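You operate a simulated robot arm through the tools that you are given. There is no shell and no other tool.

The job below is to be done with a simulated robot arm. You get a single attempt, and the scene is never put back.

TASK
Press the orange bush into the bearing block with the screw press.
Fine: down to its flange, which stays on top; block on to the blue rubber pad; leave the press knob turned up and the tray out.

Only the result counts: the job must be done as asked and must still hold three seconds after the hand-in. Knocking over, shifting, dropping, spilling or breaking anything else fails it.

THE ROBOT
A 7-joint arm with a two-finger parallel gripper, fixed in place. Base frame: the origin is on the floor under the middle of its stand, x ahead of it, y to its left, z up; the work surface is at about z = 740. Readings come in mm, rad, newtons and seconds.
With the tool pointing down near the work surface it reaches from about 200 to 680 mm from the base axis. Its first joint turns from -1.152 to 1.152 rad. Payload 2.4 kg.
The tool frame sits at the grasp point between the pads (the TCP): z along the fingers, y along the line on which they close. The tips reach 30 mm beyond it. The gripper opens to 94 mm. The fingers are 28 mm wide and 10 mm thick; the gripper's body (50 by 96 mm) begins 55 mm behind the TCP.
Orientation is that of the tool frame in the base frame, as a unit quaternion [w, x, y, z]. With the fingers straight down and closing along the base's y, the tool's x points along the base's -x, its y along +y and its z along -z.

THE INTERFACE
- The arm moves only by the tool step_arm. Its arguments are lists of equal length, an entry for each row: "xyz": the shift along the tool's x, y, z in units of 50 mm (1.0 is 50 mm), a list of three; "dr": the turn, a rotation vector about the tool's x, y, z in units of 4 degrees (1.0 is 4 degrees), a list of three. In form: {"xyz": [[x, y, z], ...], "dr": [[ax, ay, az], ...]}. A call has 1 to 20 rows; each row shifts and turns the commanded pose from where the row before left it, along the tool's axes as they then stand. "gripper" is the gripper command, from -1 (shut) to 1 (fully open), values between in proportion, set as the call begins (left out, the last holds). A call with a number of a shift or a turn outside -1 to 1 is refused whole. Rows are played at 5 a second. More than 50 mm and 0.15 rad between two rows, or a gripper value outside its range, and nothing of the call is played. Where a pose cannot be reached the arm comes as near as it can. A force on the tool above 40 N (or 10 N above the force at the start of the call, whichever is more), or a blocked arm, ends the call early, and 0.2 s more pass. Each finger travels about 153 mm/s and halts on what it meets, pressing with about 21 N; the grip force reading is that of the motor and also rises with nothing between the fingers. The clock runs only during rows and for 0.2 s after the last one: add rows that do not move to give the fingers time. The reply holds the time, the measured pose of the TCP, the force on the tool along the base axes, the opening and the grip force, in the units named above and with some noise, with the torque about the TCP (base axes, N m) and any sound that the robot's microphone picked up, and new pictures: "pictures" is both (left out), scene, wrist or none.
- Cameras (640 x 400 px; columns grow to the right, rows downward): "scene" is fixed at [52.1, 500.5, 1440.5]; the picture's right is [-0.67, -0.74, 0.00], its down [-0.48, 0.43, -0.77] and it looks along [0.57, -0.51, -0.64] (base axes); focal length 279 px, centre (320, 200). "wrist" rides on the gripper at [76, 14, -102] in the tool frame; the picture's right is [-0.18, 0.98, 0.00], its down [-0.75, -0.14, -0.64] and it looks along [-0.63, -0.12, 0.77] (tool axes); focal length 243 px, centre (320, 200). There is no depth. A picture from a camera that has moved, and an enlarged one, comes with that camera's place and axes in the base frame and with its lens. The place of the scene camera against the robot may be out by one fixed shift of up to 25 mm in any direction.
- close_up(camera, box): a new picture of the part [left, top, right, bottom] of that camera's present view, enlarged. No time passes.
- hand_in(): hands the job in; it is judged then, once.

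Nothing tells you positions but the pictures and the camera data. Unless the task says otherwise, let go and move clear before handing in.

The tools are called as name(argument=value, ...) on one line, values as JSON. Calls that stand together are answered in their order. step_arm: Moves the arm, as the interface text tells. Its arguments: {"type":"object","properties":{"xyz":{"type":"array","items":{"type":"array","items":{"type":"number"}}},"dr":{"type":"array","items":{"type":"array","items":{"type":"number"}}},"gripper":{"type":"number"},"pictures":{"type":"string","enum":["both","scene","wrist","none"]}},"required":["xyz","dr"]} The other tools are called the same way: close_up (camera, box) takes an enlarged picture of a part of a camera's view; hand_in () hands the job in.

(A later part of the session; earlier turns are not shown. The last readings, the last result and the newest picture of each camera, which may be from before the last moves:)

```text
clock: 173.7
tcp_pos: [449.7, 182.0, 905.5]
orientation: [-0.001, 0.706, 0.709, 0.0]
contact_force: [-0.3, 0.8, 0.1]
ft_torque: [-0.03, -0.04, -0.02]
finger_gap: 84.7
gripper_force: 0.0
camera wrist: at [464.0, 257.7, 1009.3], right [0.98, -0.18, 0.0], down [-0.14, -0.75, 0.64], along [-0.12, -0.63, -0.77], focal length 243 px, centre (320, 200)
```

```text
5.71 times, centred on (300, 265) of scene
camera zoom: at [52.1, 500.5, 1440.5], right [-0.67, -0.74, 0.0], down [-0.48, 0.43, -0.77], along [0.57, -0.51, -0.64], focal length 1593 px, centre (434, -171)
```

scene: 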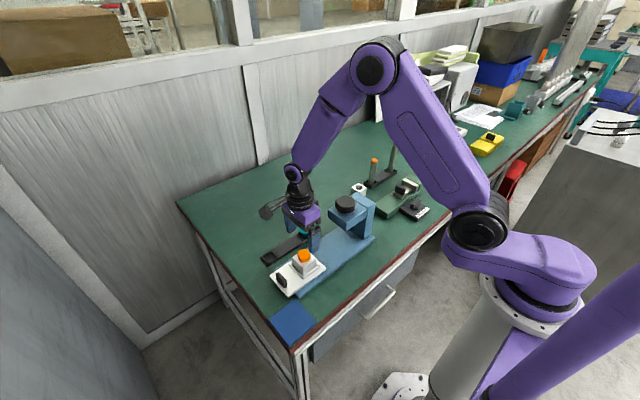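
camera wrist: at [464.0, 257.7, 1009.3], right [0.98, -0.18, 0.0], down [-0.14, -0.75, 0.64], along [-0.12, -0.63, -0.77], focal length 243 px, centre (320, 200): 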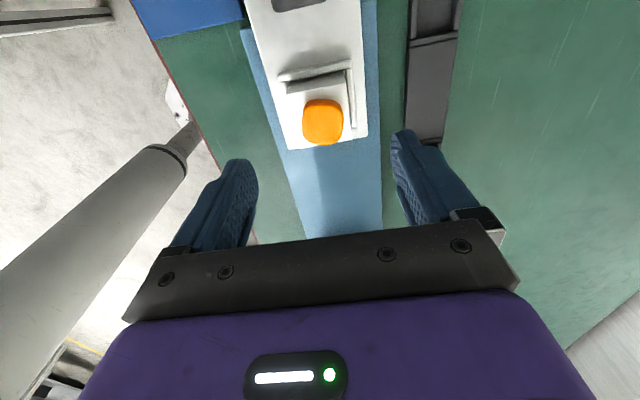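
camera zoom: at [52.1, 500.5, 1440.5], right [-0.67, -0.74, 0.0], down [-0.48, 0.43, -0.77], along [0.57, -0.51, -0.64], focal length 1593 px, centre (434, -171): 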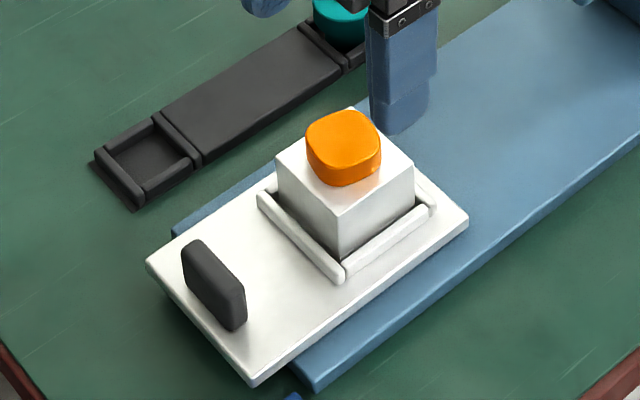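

Now the bush is clearly visible in the block. I'll zoom in to check that the flange is fully down.

close_up(camera="scene", box=[290, 242, 318, 264])

close_up(camera="wrist", box=[270, 70, 370, 150])

```text
16.00 times, centred on (304, 253) of scene
camera zoom: at [52.1, 500.5, 1440.5], right [-0.67, -0.74, 0.0], down [-0.48, 0.43, -0.77], along [0.57, -0.51, -0.64], focal length 4461 px, centre (576, -648)
```

zoom: 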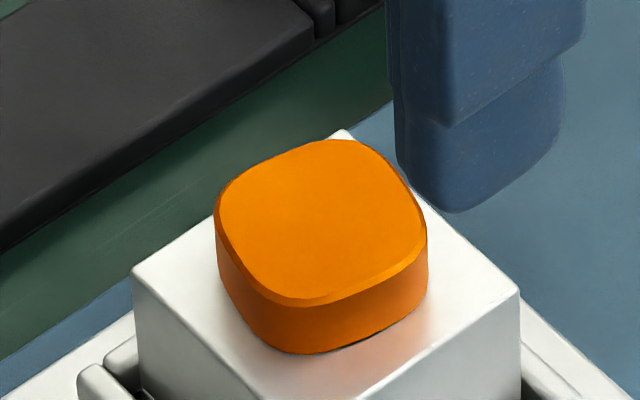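

```text
5.00 times, centred on (320, 110) of wrist
camera zoom: at [464.0, 257.7, 1009.3], right [0.98, -0.18, 0.0], down [-0.14, -0.75, 0.64], along [-0.12, -0.63, -0.77], focal length 1213 px, centre (320, 650)
```

zoom: 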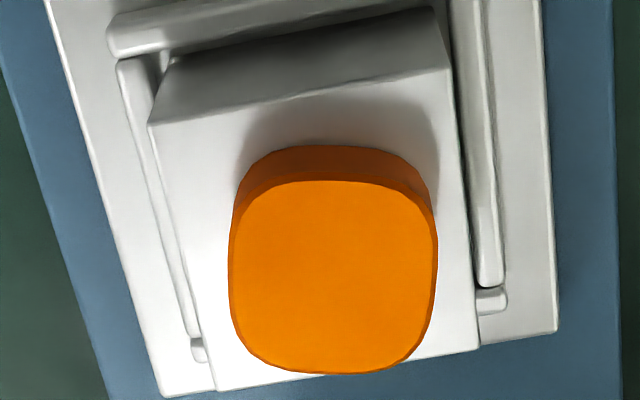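

close_up(camera="scene", box=[298, 252, 310, 260])

close_up(camera="wrist", box=[300, 80, 350, 120])

```text
16.00 times, centred on (304, 256) of scene
camera zoom: at [52.1, 500.5, 1440.5], right [-0.67, -0.74, 0.0], down [-0.48, 0.43, -0.77], along [0.57, -0.51, -0.64], focal length 4461 px, centre (576, -696)
```

zoom: 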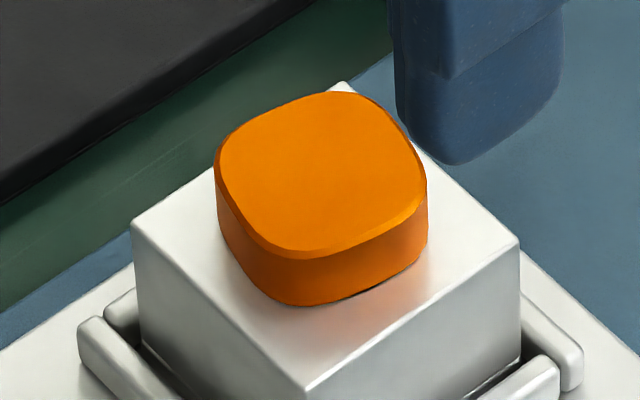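

```text
10.00 times, centred on (325, 100) of wrist
camera zoom: at [464.0, 257.7, 1009.3], right [0.98, -0.18, 0.0], down [-0.14, -0.75, 0.64], along [-0.12, -0.63, -0.77], focal length 2426 px, centre (270, 1200)
```

zoom: 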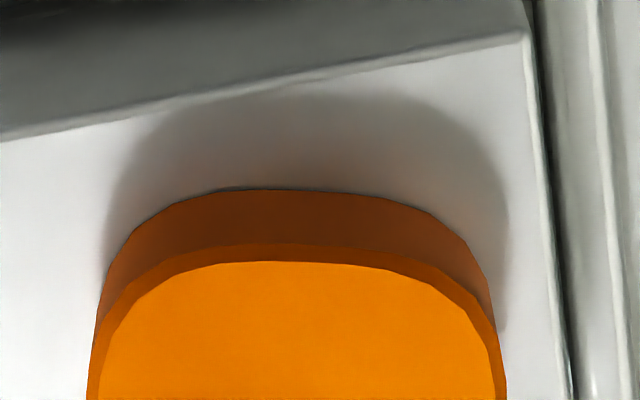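

The flange is on the block, with perhaps a hairline gap on one side. As a safeguard I'll press gently on the flange top with closed fingertips, at no more than about 35 N.

step_arm(xyz=[[-0.07, 0.01, 0], [0, 0, 0.5], [0, 0, 0.4], [0, 0, 0.14], [0, 0, 0], [0, 0, 0]], dr=[[0, 0, 0], [0, 0, 0], [0, 0, 0], [0, 0, 0], [0, 0, 0], [0, 0, 0]], gripper=-1)

close_up(camera="wrist", box=[240, 80, 400, 220])

close_up(camera="scene", box=[280, 225, 330, 275])

```text
clock: 175.1
tcp_pos: [450.6, 180.8, 853.4]
orientation: [0.0, 0.705, 0.709, -0.001]
contact_force: [-0.2, -0.4, 0.5]
ft_torque: [0.02, -0.01, -0.02]
finger_gap: 0.0
gripper_force: 20.9
camera wrist: at [463.8, 255.5, 955.6], right [0.98, -0.18, 0.0], down [-0.14, -0.75, 0.64], along [-0.12, -0.63, -0.77], focal length 243 px, centre (320, 200)
```

scene: 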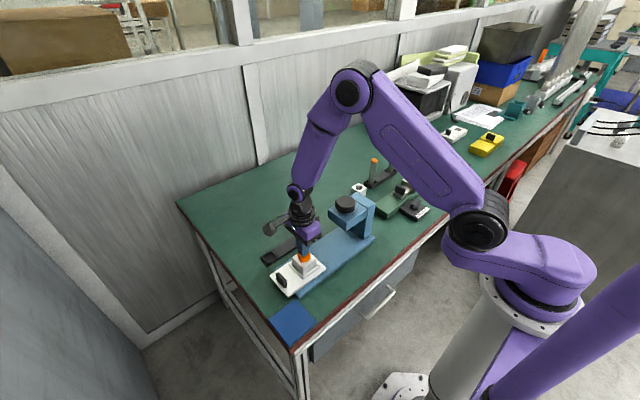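
wrist: 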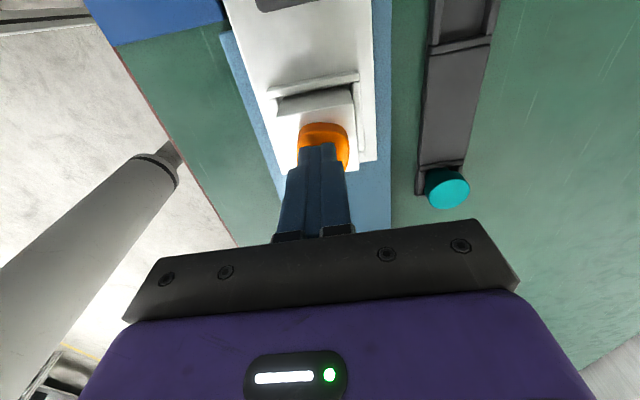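

```text
2.86 times, centred on (320, 150) of wrist
camera zoom: at [463.8, 255.5, 955.6], right [0.98, -0.18, 0.0], down [-0.14, -0.75, 0.64], along [-0.12, -0.63, -0.77], focal length 693 px, centre (320, 343)
```

zoom: 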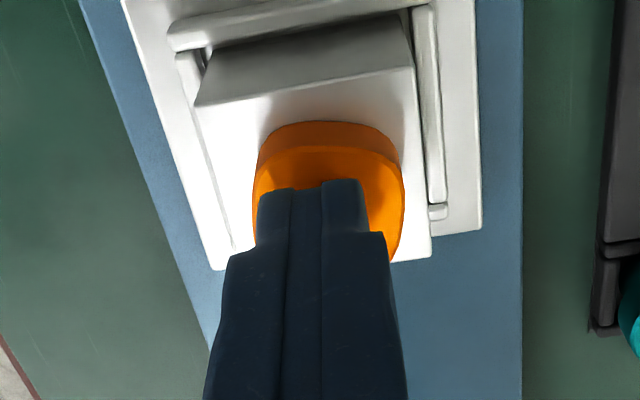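

```text
8.00 times, centred on (305, 250) of scene
camera zoom: at [52.1, 500.5, 1440.5], right [-0.67, -0.74, 0.0], down [-0.48, 0.43, -0.77], along [0.57, -0.51, -0.64], focal length 2230 px, centre (440, -200)
```

zoom: 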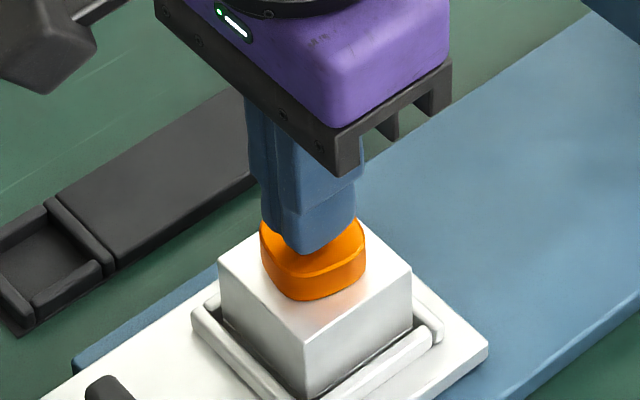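

The fingertips are just above the flange top. I'll lower in small steps until I get a firm push.

step_arm(xyz=[[0, 0, 0.04], [0, 0, 0.04], [0, 0, 0.03], [0, 0, 0.02], [0, 0, 0]], dr=[[0, 0, 0], [0, 0, 0], [0, 0, 0], [0, 0, 0], [0, 0, 0]], gripper=-1, pictures="none")

```text
clock: 176.3
tcp_pos: [450.8, 178.9, 847.0]
orientation: [0.0, 0.706, 0.709, 0.002]
contact_force: [-2.6, 0.7, 13.5]
ft_torque: [-0.02, 0.11, 0.01]
finger_gap: 0.0
gripper_force: 20.5
```

Contact at 13.5 N puts the flange top near z 817, consistent with it seated on the block. I'll add a little more force, then lift off.

step_arm(xyz=[[0, 0, 0.01], [0, 0, 0.006], [0, 0, 0]], dr=[[0, 0, 0], [0, 0, 0], [0, 0, 0]], gripper=-1, pictures="none")

close_up(camera="scene", box=[290, 242, 318, 264])

step_arm(xyz=[[0, 0, -0.1], [0, 0, -0.5], [0, 0, -0.7], [0, 0, -0.5], [0, 0, 0]], dr=[[0, 0, 0], [0, 0, 0], [0, 0, 0], [0, 0, 0], [0, 0, 0]], gripper=-1)

close_up(camera="scene", box=[290, 242, 318, 264])

close_up(camera="wrist", box=[220, 60, 420, 220])

```text
clock: 177.1
tcp_pos: [451.3, 179.2, 847.3]
orientation: [0.0, 0.706, 0.708, 0.001]
contact_force: [-5.5, -0.6, 33.7]
ft_torque: [-0.03, 0.18, -0.04]
finger_gap: 0.3
gripper_force: 20.9
```

```text
16.00 times, centred on (304, 253) of scene
camera zoom: at [51.5, 500.3, 1440.6], right [-0.67, -0.74, 0.0], down [-0.47, 0.43, -0.77], along [0.57, -0.51, -0.64], focal length 4461 px, centre (576, -648)
```

zoom: 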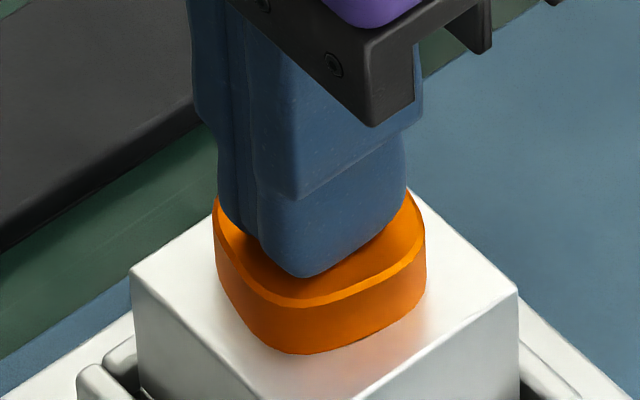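

```text
clock: 178.3
tcp_pos: [450.3, 179.8, 936.1]
orientation: [0.0, 0.706, 0.708, 0.0]
contact_force: [0.6, 0.6, -0.8]
ft_torque: [0.02, 0.01, -0.02]
finger_gap: 0.0
gripper_force: 20.8
camera wrist: at [463.7, 255.2, 1038.7], right [0.98, -0.18, 0.0], down [-0.14, -0.75, 0.64], along [-0.12, -0.63, -0.77], focal length 243 px, centre (320, 200)
```

scene: 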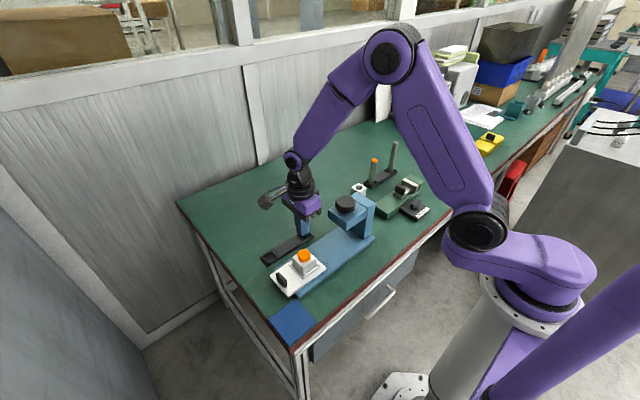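
wrist: 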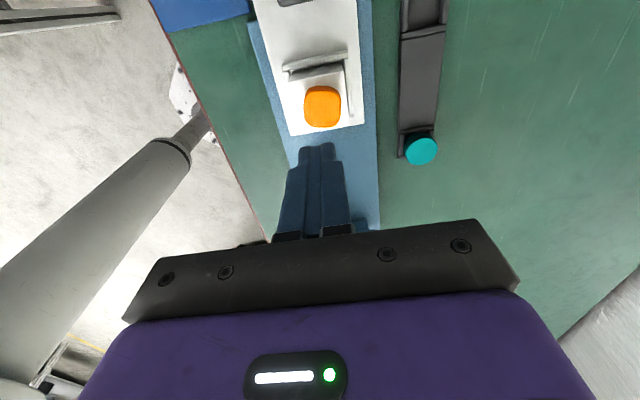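

```text
16.00 times, centred on (304, 253) of scene
camera zoom: at [52.1, 500.5, 1440.5], right [-0.67, -0.74, 0.0], down [-0.48, 0.43, -0.77], along [0.57, -0.51, -0.64], focal length 4461 px, centre (576, -648)
```

zoom: 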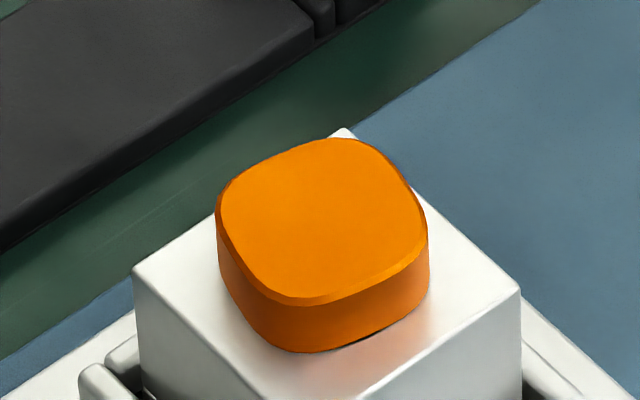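

```text
2.50 times, centred on (320, 140) of wrist
camera zoom: at [463.7, 255.2, 1038.7], right [0.98, -0.18, 0.0], down [-0.14, -0.75, 0.64], along [-0.12, -0.63, -0.77], focal length 606 px, centre (320, 350)
```

zoom: 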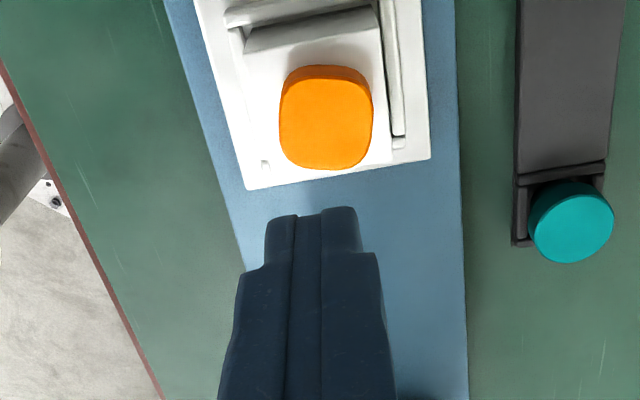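

With the push the flange sits flush, and after release it sits within well under a millimetre, so I'll take it as seated. Now I'll open the fingers and lower around the block's sides, staying above the nest rails.

step_arm(xyz=[[0.02, 0, 0.3], [0, 0, 0.8], [0, 0, 0.8], [0, 0, 0.2], [0, 0, 0], [0, 0, 0]], dr=[[0, 0, 0], [0, 0, 0], [0, 0, 0], [0, 0, 0], [0, 0, 0], [0, 0, 0]], gripper=0.6)

close_up(camera="wrist", box=[200, 80, 440, 240])

close_up(camera="scene", box=[270, 220, 340, 290])

```text
clock: 179.7
tcp_pos: [451.7, 180.7, 830.4]
orientation: [-0.001, 0.706, 0.708, 0.001]
contact_force: [0.6, 0.8, -0.4]
ft_torque: [0.06, 0.04, 0.0]
finger_gap: 75.4
gripper_force: 0.1
camera wrist: at [464.9, 255.7, 932.0], right [0.98, -0.18, 0.0], down [-0.14, -0.75, 0.64], along [-0.12, -0.63, -0.77], focal length 243 px, centre (320, 200)
```

scene: 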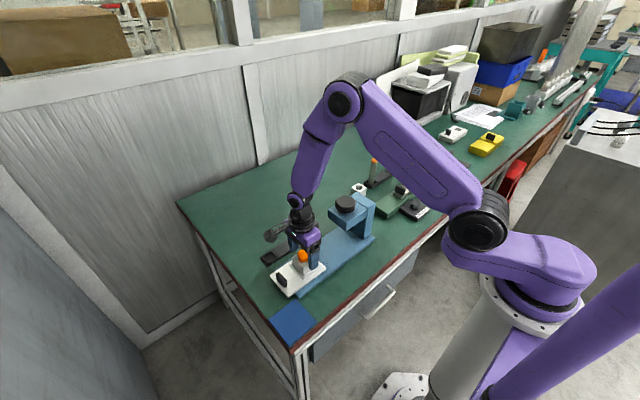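
wrist: 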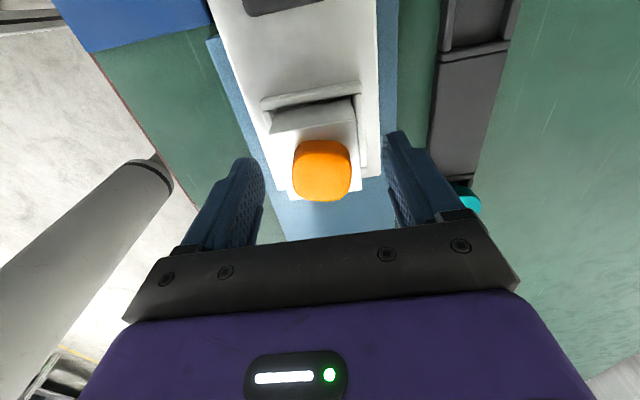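

```text
2.50 times, centred on (320, 160) of wrist
camera zoom: at [464.9, 255.7, 932.0], right [0.98, -0.18, 0.0], down [-0.14, -0.75, 0.64], along [-0.12, -0.63, -0.77], focal length 606 px, centre (320, 300)
```

zoom: 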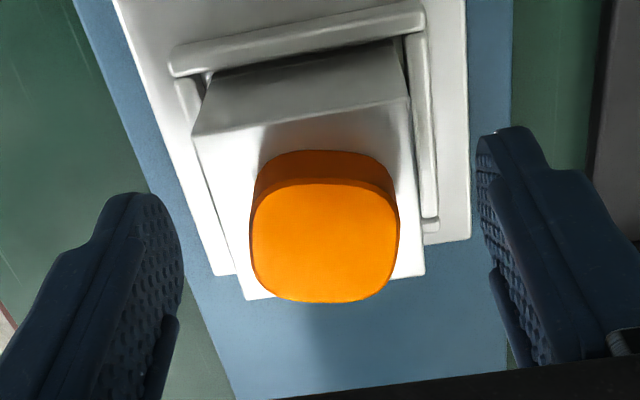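

```text
5.71 times, centred on (305, 255) of scene
camera zoom: at [52.1, 500.5, 1440.5], right [-0.67, -0.74, 0.0], down [-0.48, 0.43, -0.77], along [0.57, -0.51, -0.64], focal length 1593 px, centre (406, -114)
```

zoom: 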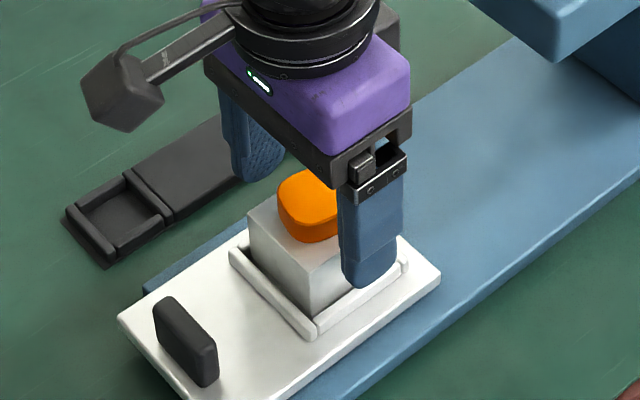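

The block is centred between the fingers. I'll lower to grip height, with the tips just above the rails, and close.

step_arm(xyz=[[0.02, 0, 0.2], [0, 0, 0.14], [0, 0, 0.06], [0, 0, 0], [0, 0, 0]], dr=[[0, 0, 0], [0, 0, 0], [0, 0, 0], [0, 0, 0], [0, 0, 0]], gripper=0.6, pictures="none")

close_up(camera="scene", box=[280, 235, 330, 285])

close_up(camera="wrist", box=[200, 80, 440, 240])

```text
clock: 180.9
tcp_pos: [451.3, 182.2, 809.5]
orientation: [0.0, 0.706, 0.708, -0.001]
contact_force: [0.9, -0.2, -0.1]
ft_torque: [0.0, -0.01, 0.05]
finger_gap: 75.1
gripper_force: 0.1
```

```text
8.00 times, centred on (305, 260) of scene
camera zoom: at [52.1, 500.5, 1440.5], right [-0.67, -0.74, 0.0], down [-0.48, 0.43, -0.77], along [0.57, -0.51, -0.64], focal length 2230 px, centre (440, -280)
```

zoom: 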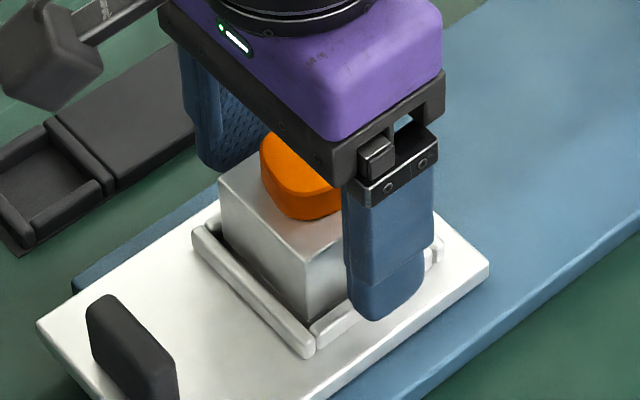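

```text
2.50 times, centred on (320, 160) of wrist
camera zoom: at [464.7, 257.5, 912.8], right [0.98, -0.18, 0.0], down [-0.14, -0.75, 0.64], along [-0.12, -0.63, -0.77], focal length 606 px, centre (320, 300)
```

zoom: 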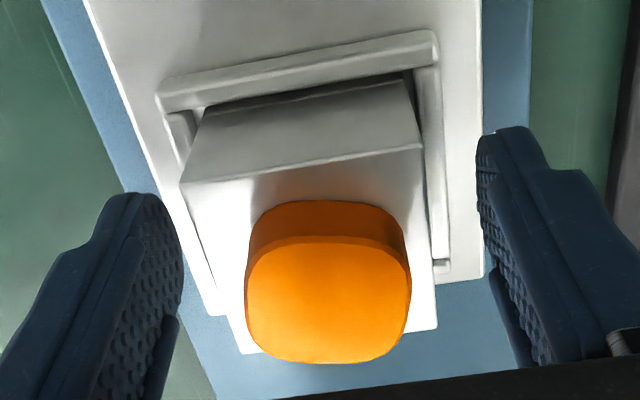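

The fingers are at the block's sides above the rails. I'll close the gripper.

step_arm(xyz=[[0, 0, 0], [0, 0, 0], [0, 0, 0]], dr=[[0, 0, 0], [0, 0, 0], [0, 0, 0]], gripper=-1)

close_up(camera="wrist", box=[200, 80, 440, 240])

close_up(camera="scene", box=[280, 235, 330, 285])

```text
clock: 181.7
tcp_pos: [450.6, 180.7, 809.7]
orientation: [0.0, 0.706, 0.708, 0.0]
contact_force: [-1.0, -0.4, -1.7]
ft_torque: [0.02, -0.02, -0.01]
finger_gap: 49.7
gripper_force: 20.8
camera wrist: at [464.6, 257.5, 912.8], right [0.98, -0.18, 0.0], down [-0.14, -0.75, 0.64], along [-0.12, -0.63, -0.77], focal length 243 px, centre (320, 200)
```

scene: 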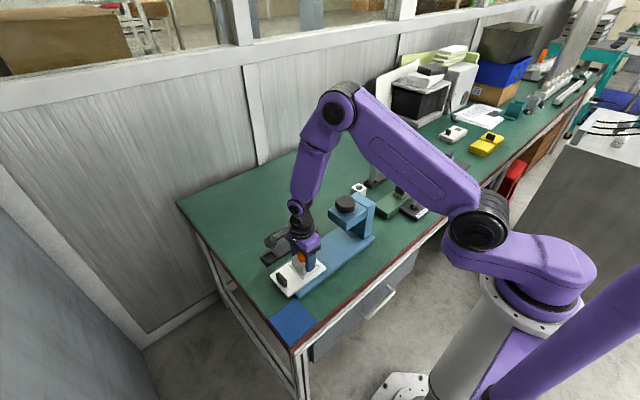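
wrist: 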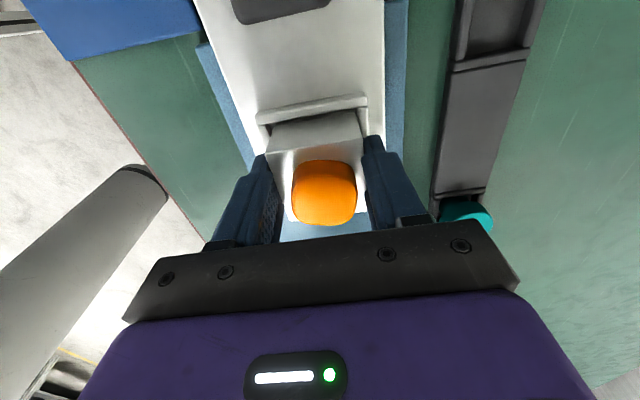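

```text
2.50 times, centred on (320, 160) of wrist
camera zoom: at [464.6, 257.5, 912.8], right [0.98, -0.18, 0.0], down [-0.14, -0.75, 0.64], along [-0.12, -0.63, -0.77], focal length 606 px, centre (320, 300)
```

zoom: 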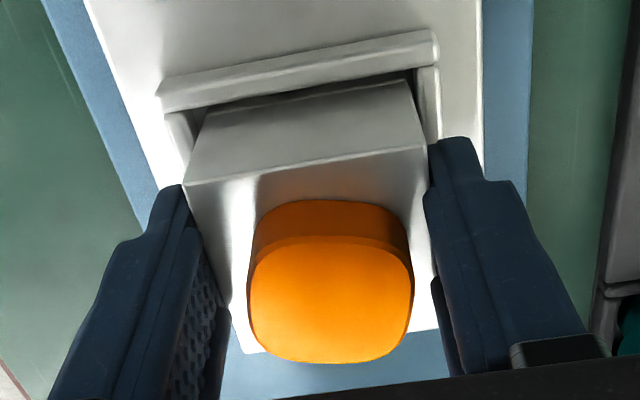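

```text
8.00 times, centred on (305, 260) of scene
camera zoom: at [52.1, 500.5, 1440.5], right [-0.67, -0.74, 0.0], down [-0.48, 0.43, -0.77], along [0.57, -0.51, -0.64], focal length 2230 px, centre (440, -280)
```

zoom: 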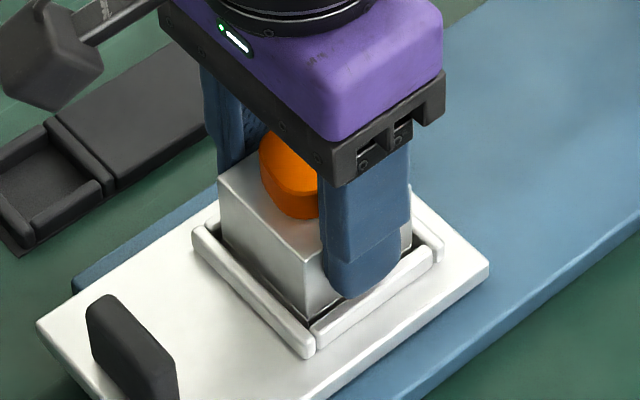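

The block is gripped at 49.7 mm. I'll lift slowly and check that it comes along without dragging the tray.

step_arm(xyz=[[0, 0, -0.04], [0, 0, -0.06], [0, 0, -0.1], [0, 0, -0.1], [0, 0, 0]], dr=[[0, 0, 0], [0, 0, 0], [0, 0, 0], [0, 0, 0], [0, 0, 0]], gripper=-1)

close_up(camera="scene", box=[280, 235, 330, 285])

close_up(camera="wrist", box=[200, 80, 440, 240])

```text
clock: 182.9
tcp_pos: [450.5, 181.2, 826.8]
orientation: [0.0, 0.705, 0.709, 0.0]
contact_force: [0.0, -0.4, -2.5]
ft_torque: [0.0, -0.05, -0.01]
finger_gap: 49.9
gripper_force: 20.8
camera wrist: at [464.6, 257.4, 928.8], right [0.98, -0.18, 0.0], down [-0.14, -0.75, 0.64], along [-0.12, -0.63, -0.77], focal length 243 px, centre (320, 200)
```

scene: 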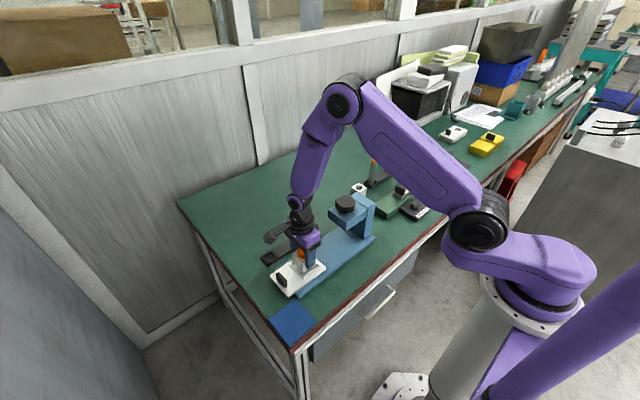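
wrist: 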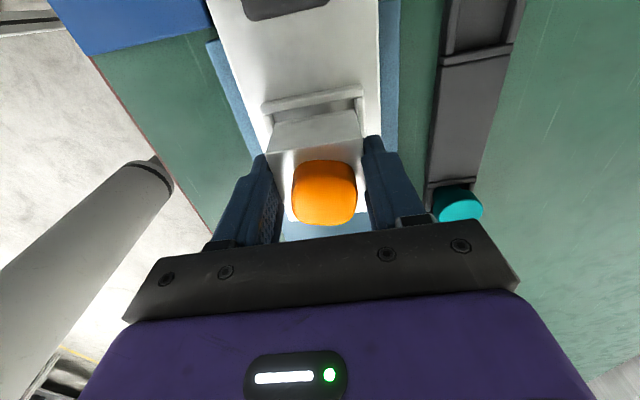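

```text
8.00 times, centred on (305, 260) of scene
camera zoom: at [52.2, 500.6, 1440.5], right [-0.67, -0.74, 0.0], down [-0.48, 0.43, -0.77], along [0.57, -0.51, -0.64], focal length 2230 px, centre (440, -280)
```

zoom: 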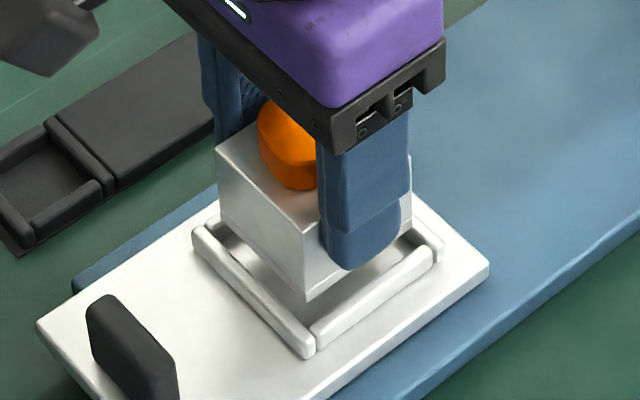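

```text
2.50 times, centred on (320, 160) of wrist
camera zoom: at [464.6, 257.4, 928.8], right [0.98, -0.18, 0.0], down [-0.14, -0.75, 0.64], along [-0.12, -0.63, -0.77], focal length 606 px, centre (320, 300)
```

zoom: 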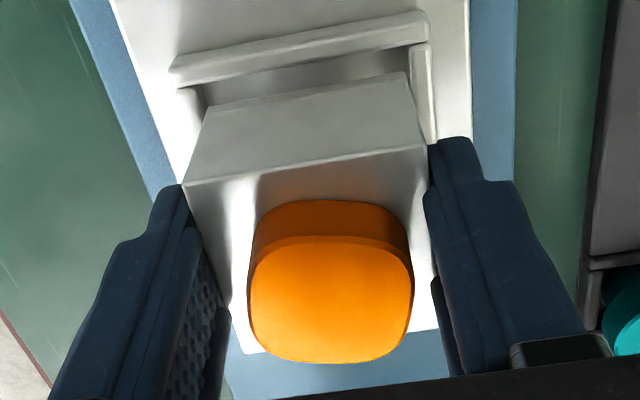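

The block is held firmly with the bush in it. I'll lift clear and carry it to the blue pad, whose centre I put at about (352, 298).

step_arm(xyz=[[0, 0, -0.4], [0, 0, -0.6], [0, 0, -0.5], [0.2, -0.17, 0], [0.4, -0.34, 0], [0.5, -0.42, 0], [0.5, -0.42, 0], [0.44, -0.37, 0], [0.3, -0.25, 0], [0, 0, 0], [0, 0, 0]], dr=[[0, 0, 0], [0, 0, 0], [0, 0, 0], [0, 0, 0], [0, 0, 0], [0, 0, 0], [0, 0, 0], [0, 0, 0], [0, 0, 0], [0, 0, 0], [0, 0, 0]], gripper=-1)

close_up(camera="scene", box=[240, 220, 360, 350])

close_up(camera="wrist", box=[200, 60, 440, 240])

```text
clock: 185.3
tcp_pos: [350.3, 299.4, 902.4]
orientation: [0.0, 0.706, 0.708, -0.001]
contact_force: [0.1, 1.2, -2.8]
ft_torque: [0.0, -0.01, 0.0]
finger_gap: 50.2
gripper_force: 21.4
camera wrist: at [364.5, 373.7, 1004.8], right [0.98, -0.18, 0.0], down [-0.14, -0.75, 0.64], along [-0.12, -0.63, -0.77], focal length 243 px, centre (320, 200)
```

scene: 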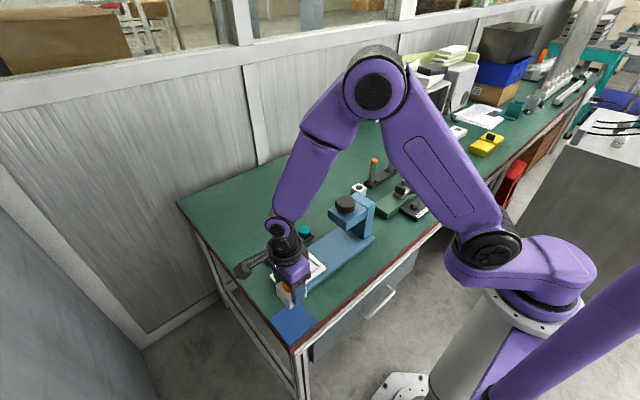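
wrist: 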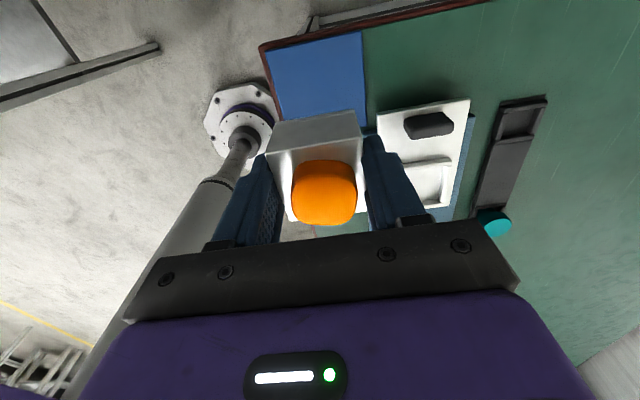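

```text
3.08 times, centred on (300, 285) of scene
camera zoom: at [52.1, 500.6, 1440.5], right [-0.67, -0.75, 0.0], down [-0.48, 0.43, -0.77], along [0.57, -0.51, -0.64], focal length 858 px, centre (382, -62)
```

zoom: 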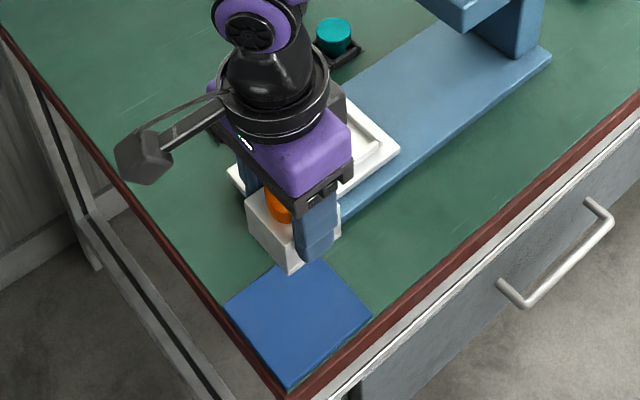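

```text
2.22 times, centred on (320, 150) of wrist
camera zoom: at [364.5, 373.7, 1004.8], right [0.98, -0.18, 0.0], down [-0.14, -0.75, 0.64], along [-0.12, -0.63, -0.77], focal length 539 px, centre (320, 311)
```

zoom: 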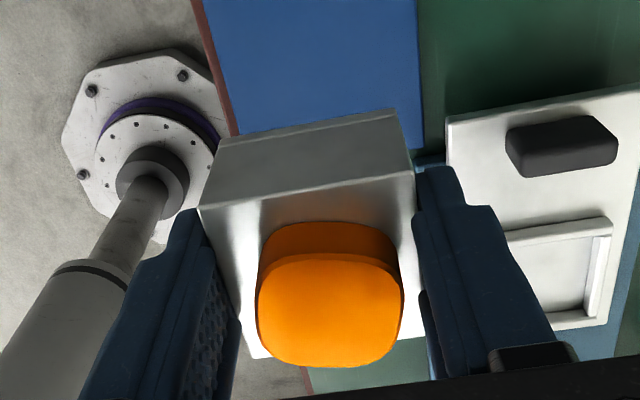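

The gripper is over the pad centre. I'll lower most of the way, then set the block down slowly.

step_arm(xyz=[[0, 0.03, 0.4], [0, 0, 0.6], [0, 0, 0.6], [0, 0, 0.4], [0, 0, 0], [0, 0, 0]], dr=[[0, 0, 0], [0, 0, 0], [0, 0, 0], [0, 0, 0], [0, 0, 0], [0, 0, 0]], gripper=-1)

close_up(camera="scene", box=[250, 260, 340, 350])

close_up(camera="wrist", box=[200, 60, 440, 240])

```text
clock: 186.7
tcp_pos: [353.0, 297.6, 802.6]
orientation: [0.0, 0.706, 0.708, 0.0]
contact_force: [0.6, -0.4, -2.4]
ft_torque: [0.0, 0.0, 0.0]
finger_gap: 50.2
gripper_force: 21.4
camera wrist: at [366.0, 373.5, 905.1], right [0.98, -0.18, 0.0], down [-0.14, -0.75, 0.64], along [-0.12, -0.63, -0.77], focal length 243 px, centre (320, 200)
```

scene: 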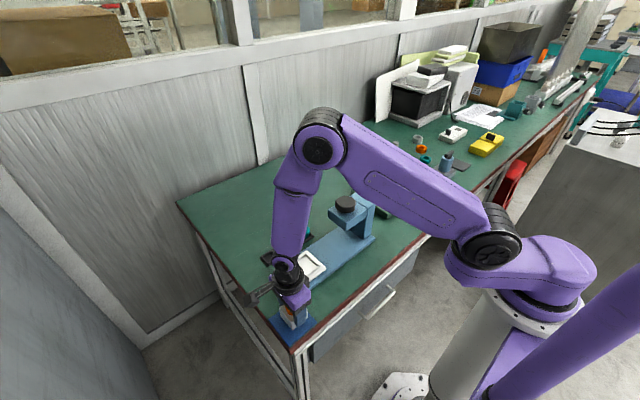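
wrist: 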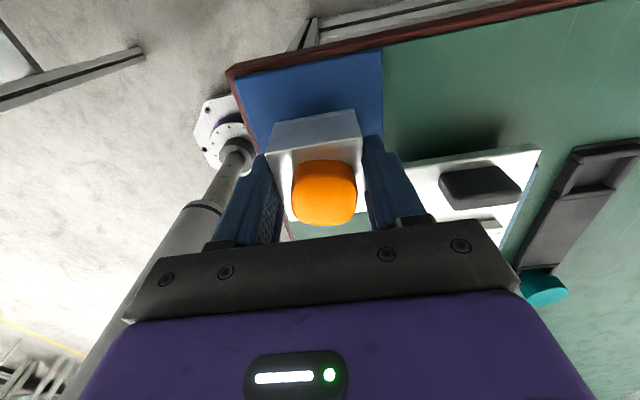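

```text
4.44 times, centred on (295, 305) of scene
camera zoom: at [52.1, 500.6, 1440.5], right [-0.67, -0.74, 0.0], down [-0.48, 0.43, -0.77], along [0.57, -0.51, -0.64], focal length 1239 px, centre (431, -267)
```

zoom: 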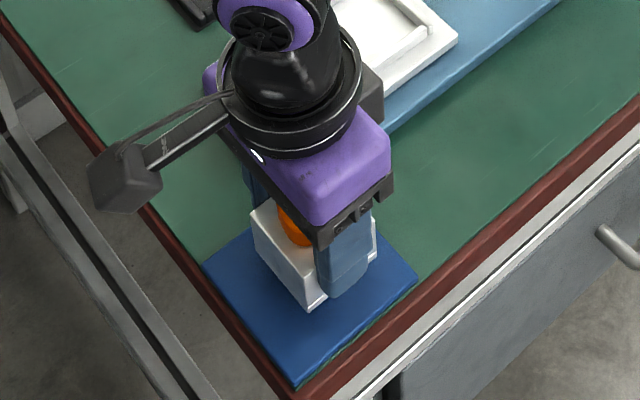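

```text
2.22 times, centred on (320, 150) of wrist
camera zoom: at [366.0, 373.5, 905.1], right [0.98, -0.18, 0.0], down [-0.14, -0.75, 0.64], along [-0.12, -0.63, -0.77], focal length 539 px, centre (320, 311)
```

zoom: 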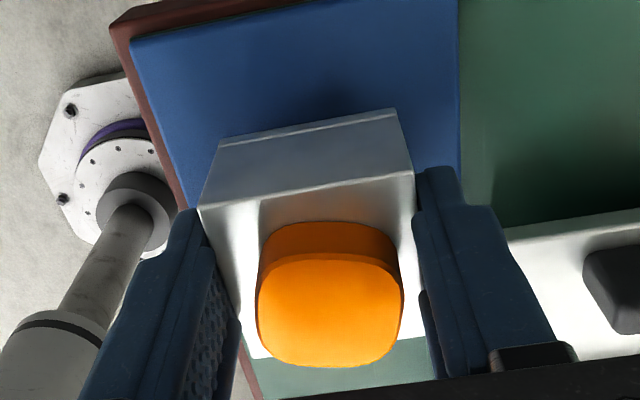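

The block is over the pad with margin on all sides. I'll lower the last 16 mm in small steps until I feel contact.

step_arm(xyz=[[0, 0, 0.1], [0, 0, 0.08], [0, 0, 0.05], [0, 0, 0.03], [0, 0, 0.02], [0, 0, 0]], dr=[[0, 0, 0], [0, 0, 0], [0, 0, 0], [0, 0, 0], [0, 0, 0], [0, 0, 0]], gripper=-1, pictures="none")

close_up(camera="scene", box=[265, 275, 325, 335])

```text
clock: 187.7
tcp_pos: [353.3, 298.5, 790.9]
orientation: [0.0, 0.707, 0.707, -0.001]
contact_force: [-2.9, -2.7, 10.0]
ft_torque: [0.18, 0.08, 0.03]
finger_gap: 49.9
gripper_force: 21.0
stopped in row 5: the force on the tool passed its limit at 48 N (the readings are from after the stop); the commanded pose is now the measured one
```

```text
6.67 times, centred on (295, 305) of scene
camera zoom: at [51.9, 500.4, 1440.6], right [-0.67, -0.74, 0.0], down [-0.48, 0.43, -0.77], along [0.57, -0.51, -0.64], focal length 1859 px, centre (487, -500)
```

zoom: 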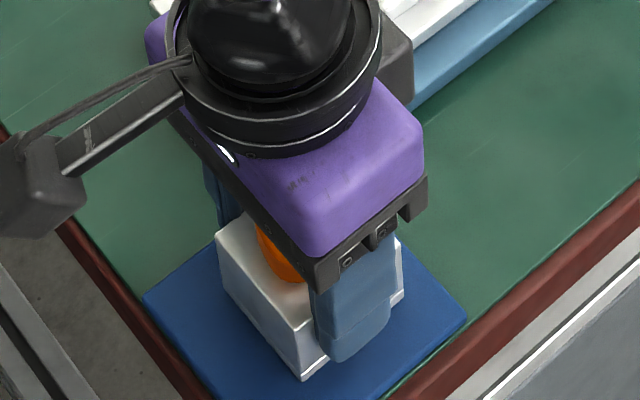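

The block has made contact with the pad. I'll relax the load slightly and open the gripper.

step_arm(xyz=[[0, 0, -0.004], [0, 0, 0]], dr=[[0, 0, 0], [0, 0, 0]], gripper=-1, pictures="none")

step_arm(xyz=[[0, 0, 0], [0, 0, 0], [0, 0, 0]], dr=[[0, 0, 0], [0, 0, 0], [0, 0, 0]], gripper=0.45)

close_up(camera="scene", box=[265, 275, 325, 335])

close_up(camera="wrist", box=[200, 60, 440, 240])

```text
clock: 188.3
tcp_pos: [354.7, 297.6, 790.3]
orientation: [0.0, 0.706, 0.708, 0.0]
contact_force: [-4.2, -3.2, 13.3]
ft_torque: [0.2, 0.16, 0.13]
finger_gap: 49.9
gripper_force: 20.7
```

```text
clock: 189.1
tcp_pos: [353.3, 299.1, 790.1]
orientation: [0.0, 0.707, 0.708, 0.001]
contact_force: [0.2, 0.4, -1.1]
ft_torque: [0.0, -0.02, 0.01]
finger_gap: 68.4
gripper_force: 0.1
camera wrist: at [367.1, 374.2, 893.3], right [0.98, -0.18, 0.0], down [-0.14, -0.75, 0.64], along [-0.12, -0.63, -0.77], focal length 243 px, centre (320, 200)
```

scene: 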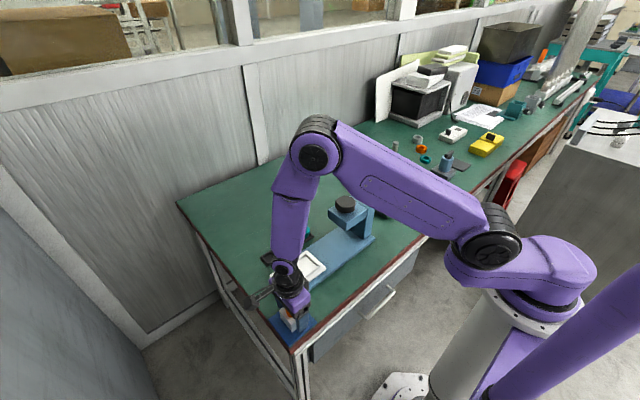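
wrist: 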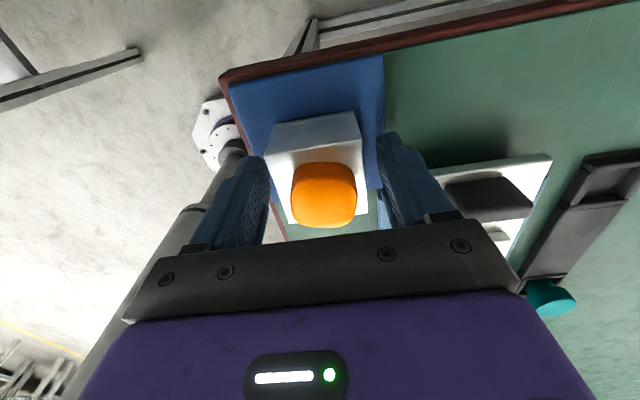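

```text
6.67 times, centred on (295, 305) of scene
camera zoom: at [52.1, 500.5, 1440.5], right [-0.67, -0.74, 0.0], down [-0.48, 0.43, -0.77], along [0.57, -0.51, -0.64], focal length 1859 px, centre (487, -500)
```

zoom: 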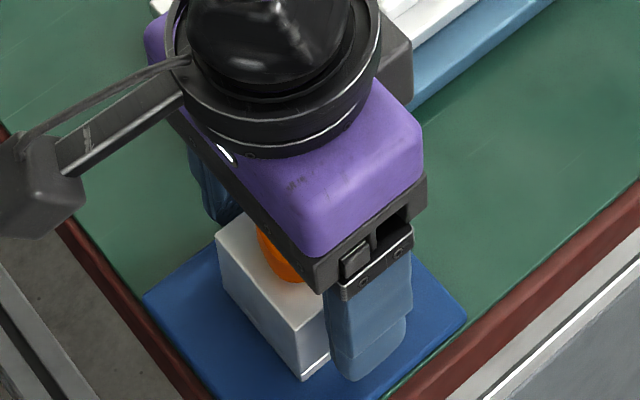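

```text
2.22 times, centred on (320, 150) of wrist
camera zoom: at [367.1, 374.2, 893.3], right [0.98, -0.18, 0.0], down [-0.14, -0.75, 0.64], along [-0.12, -0.63, -0.77], focal length 539 px, centre (320, 311)
```

zoom: 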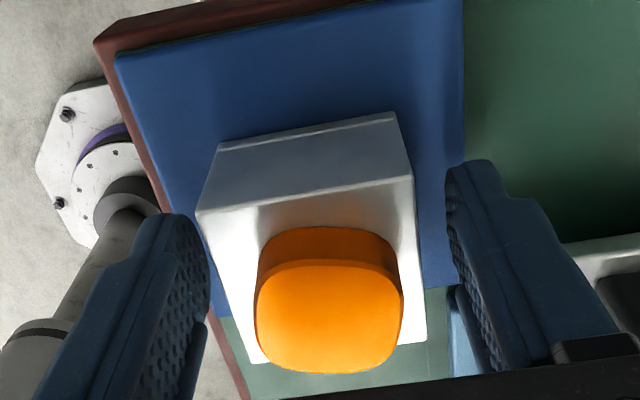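

The block is released on the pad and nothing is touching. I'll rise straight up and clear.

step_arm(xyz=[[0, 0, -0.2], [0, 0, -0.4], [0, 0, -0.7], [0, 0, -0.8], [0, 0, -0.8], [0, 0, 0]], dr=[[0, 0, 0], [0, 0, 0], [0, 0, 0], [0, 0, 0], [0, 0, 0], [0, 0, 0]], gripper=0.45)

close_up(camera="scene", box=[265, 275, 325, 335])

close_up(camera="wrist", box=[200, 20, 440, 220])

```text
clock: 190.5
tcp_pos: [353.2, 301.6, 936.7]
orientation: [0.0, 0.707, 0.708, 0.0]
contact_force: [0.0, -0.2, 0.3]
ft_torque: [0.01, 0.0, 0.01]
finger_gap: 68.1
gripper_force: 0.0
camera wrist: at [367.6, 376.6, 1039.3], right [0.98, -0.18, 0.0], down [-0.14, -0.75, 0.64], along [-0.12, -0.63, -0.77], focal length 243 px, centre (320, 200)
```

scene: 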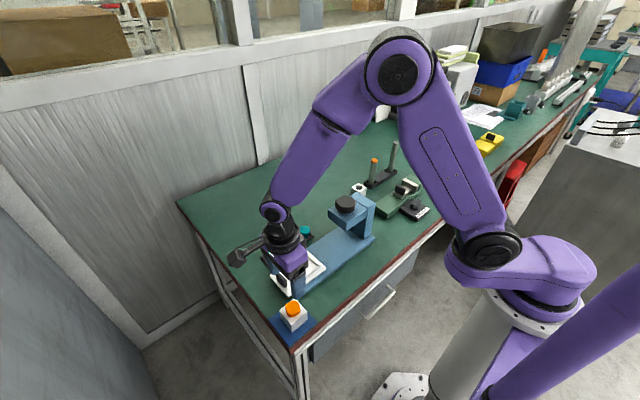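
wrist: 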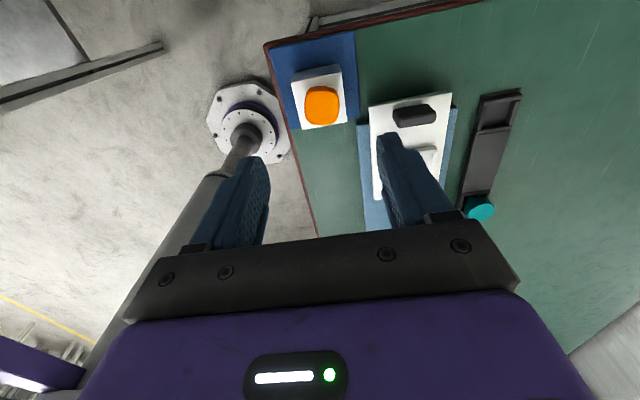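

```text
6.67 times, centred on (295, 305) of scene
camera zoom: at [52.1, 500.5, 1440.5], right [-0.67, -0.74, 0.0], down [-0.48, 0.43, -0.77], along [0.57, -0.51, -0.64], focal length 1859 px, centre (487, -500)
```

zoom: 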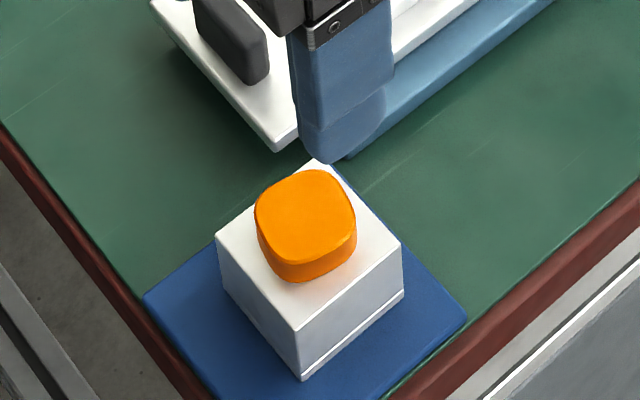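

```text
2.00 times, centred on (320, 120) of wrist
camera zoom: at [367.6, 376.6, 1039.3], right [0.98, -0.18, 0.0], down [-0.14, -0.75, 0.64], along [-0.12, -0.63, -0.77], focal length 485 px, centre (320, 360)
```

zoom: 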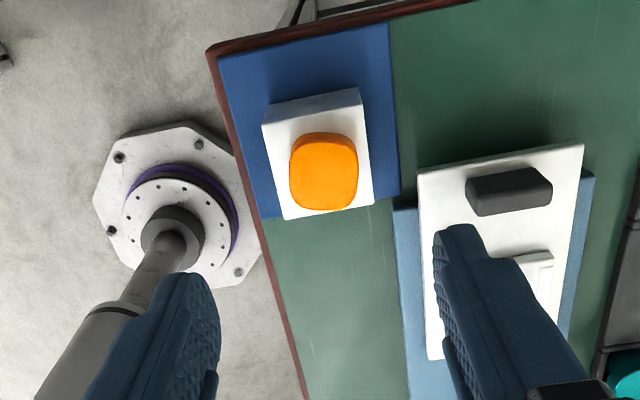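

The block with the bush stands on the blue pad. I'll take close looks at the flange, the tray, and the knob before finishing.

close_up(camera="scene", box=[280, 295, 308, 320])

close_up(camera="scene", box=[250, 170, 400, 345])

close_up(camera="wrist", box=[280, 60, 360, 130])

```text
16.00 times, centred on (294, 308) of scene
camera zoom: at [52.1, 500.5, 1440.5], right [-0.67, -0.74, 0.0], down [-0.48, 0.43, -0.77], along [0.57, -0.51, -0.64], focal length 4461 px, centre (736, -1520)
```

zoom: 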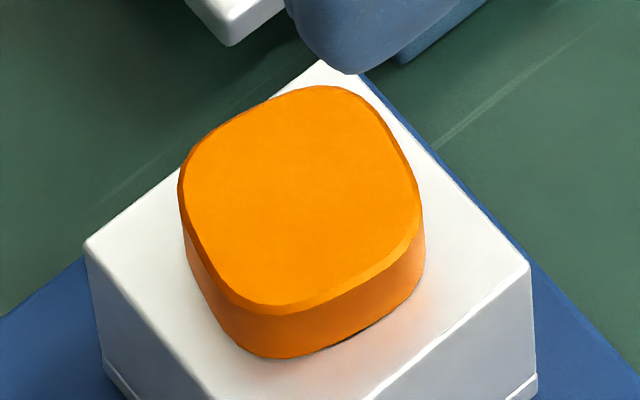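

```text
2.29 times, centred on (325, 258) of scene
camera zoom: at [52.1, 500.5, 1440.5], right [-0.67, -0.74, 0.0], down [-0.48, 0.43, -0.77], along [0.57, -0.51, -0.64], focal length 637 px, centre (309, 69)
```

zoom: 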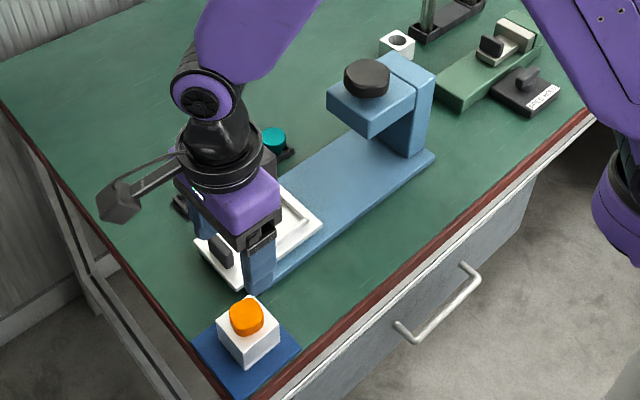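

```text
5.71 times, centred on (320, 95) of wrist
camera zoom: at [367.6, 376.6, 1039.3], right [0.98, -0.18, 0.0], down [-0.14, -0.75, 0.64], along [-0.12, -0.63, -0.77], focal length 1386 px, centre (320, 800)
```

zoom: 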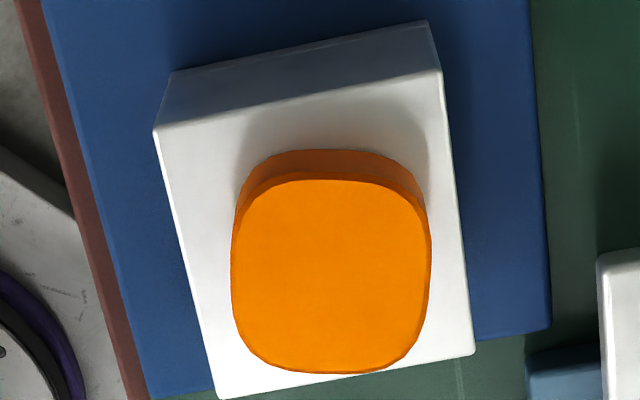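

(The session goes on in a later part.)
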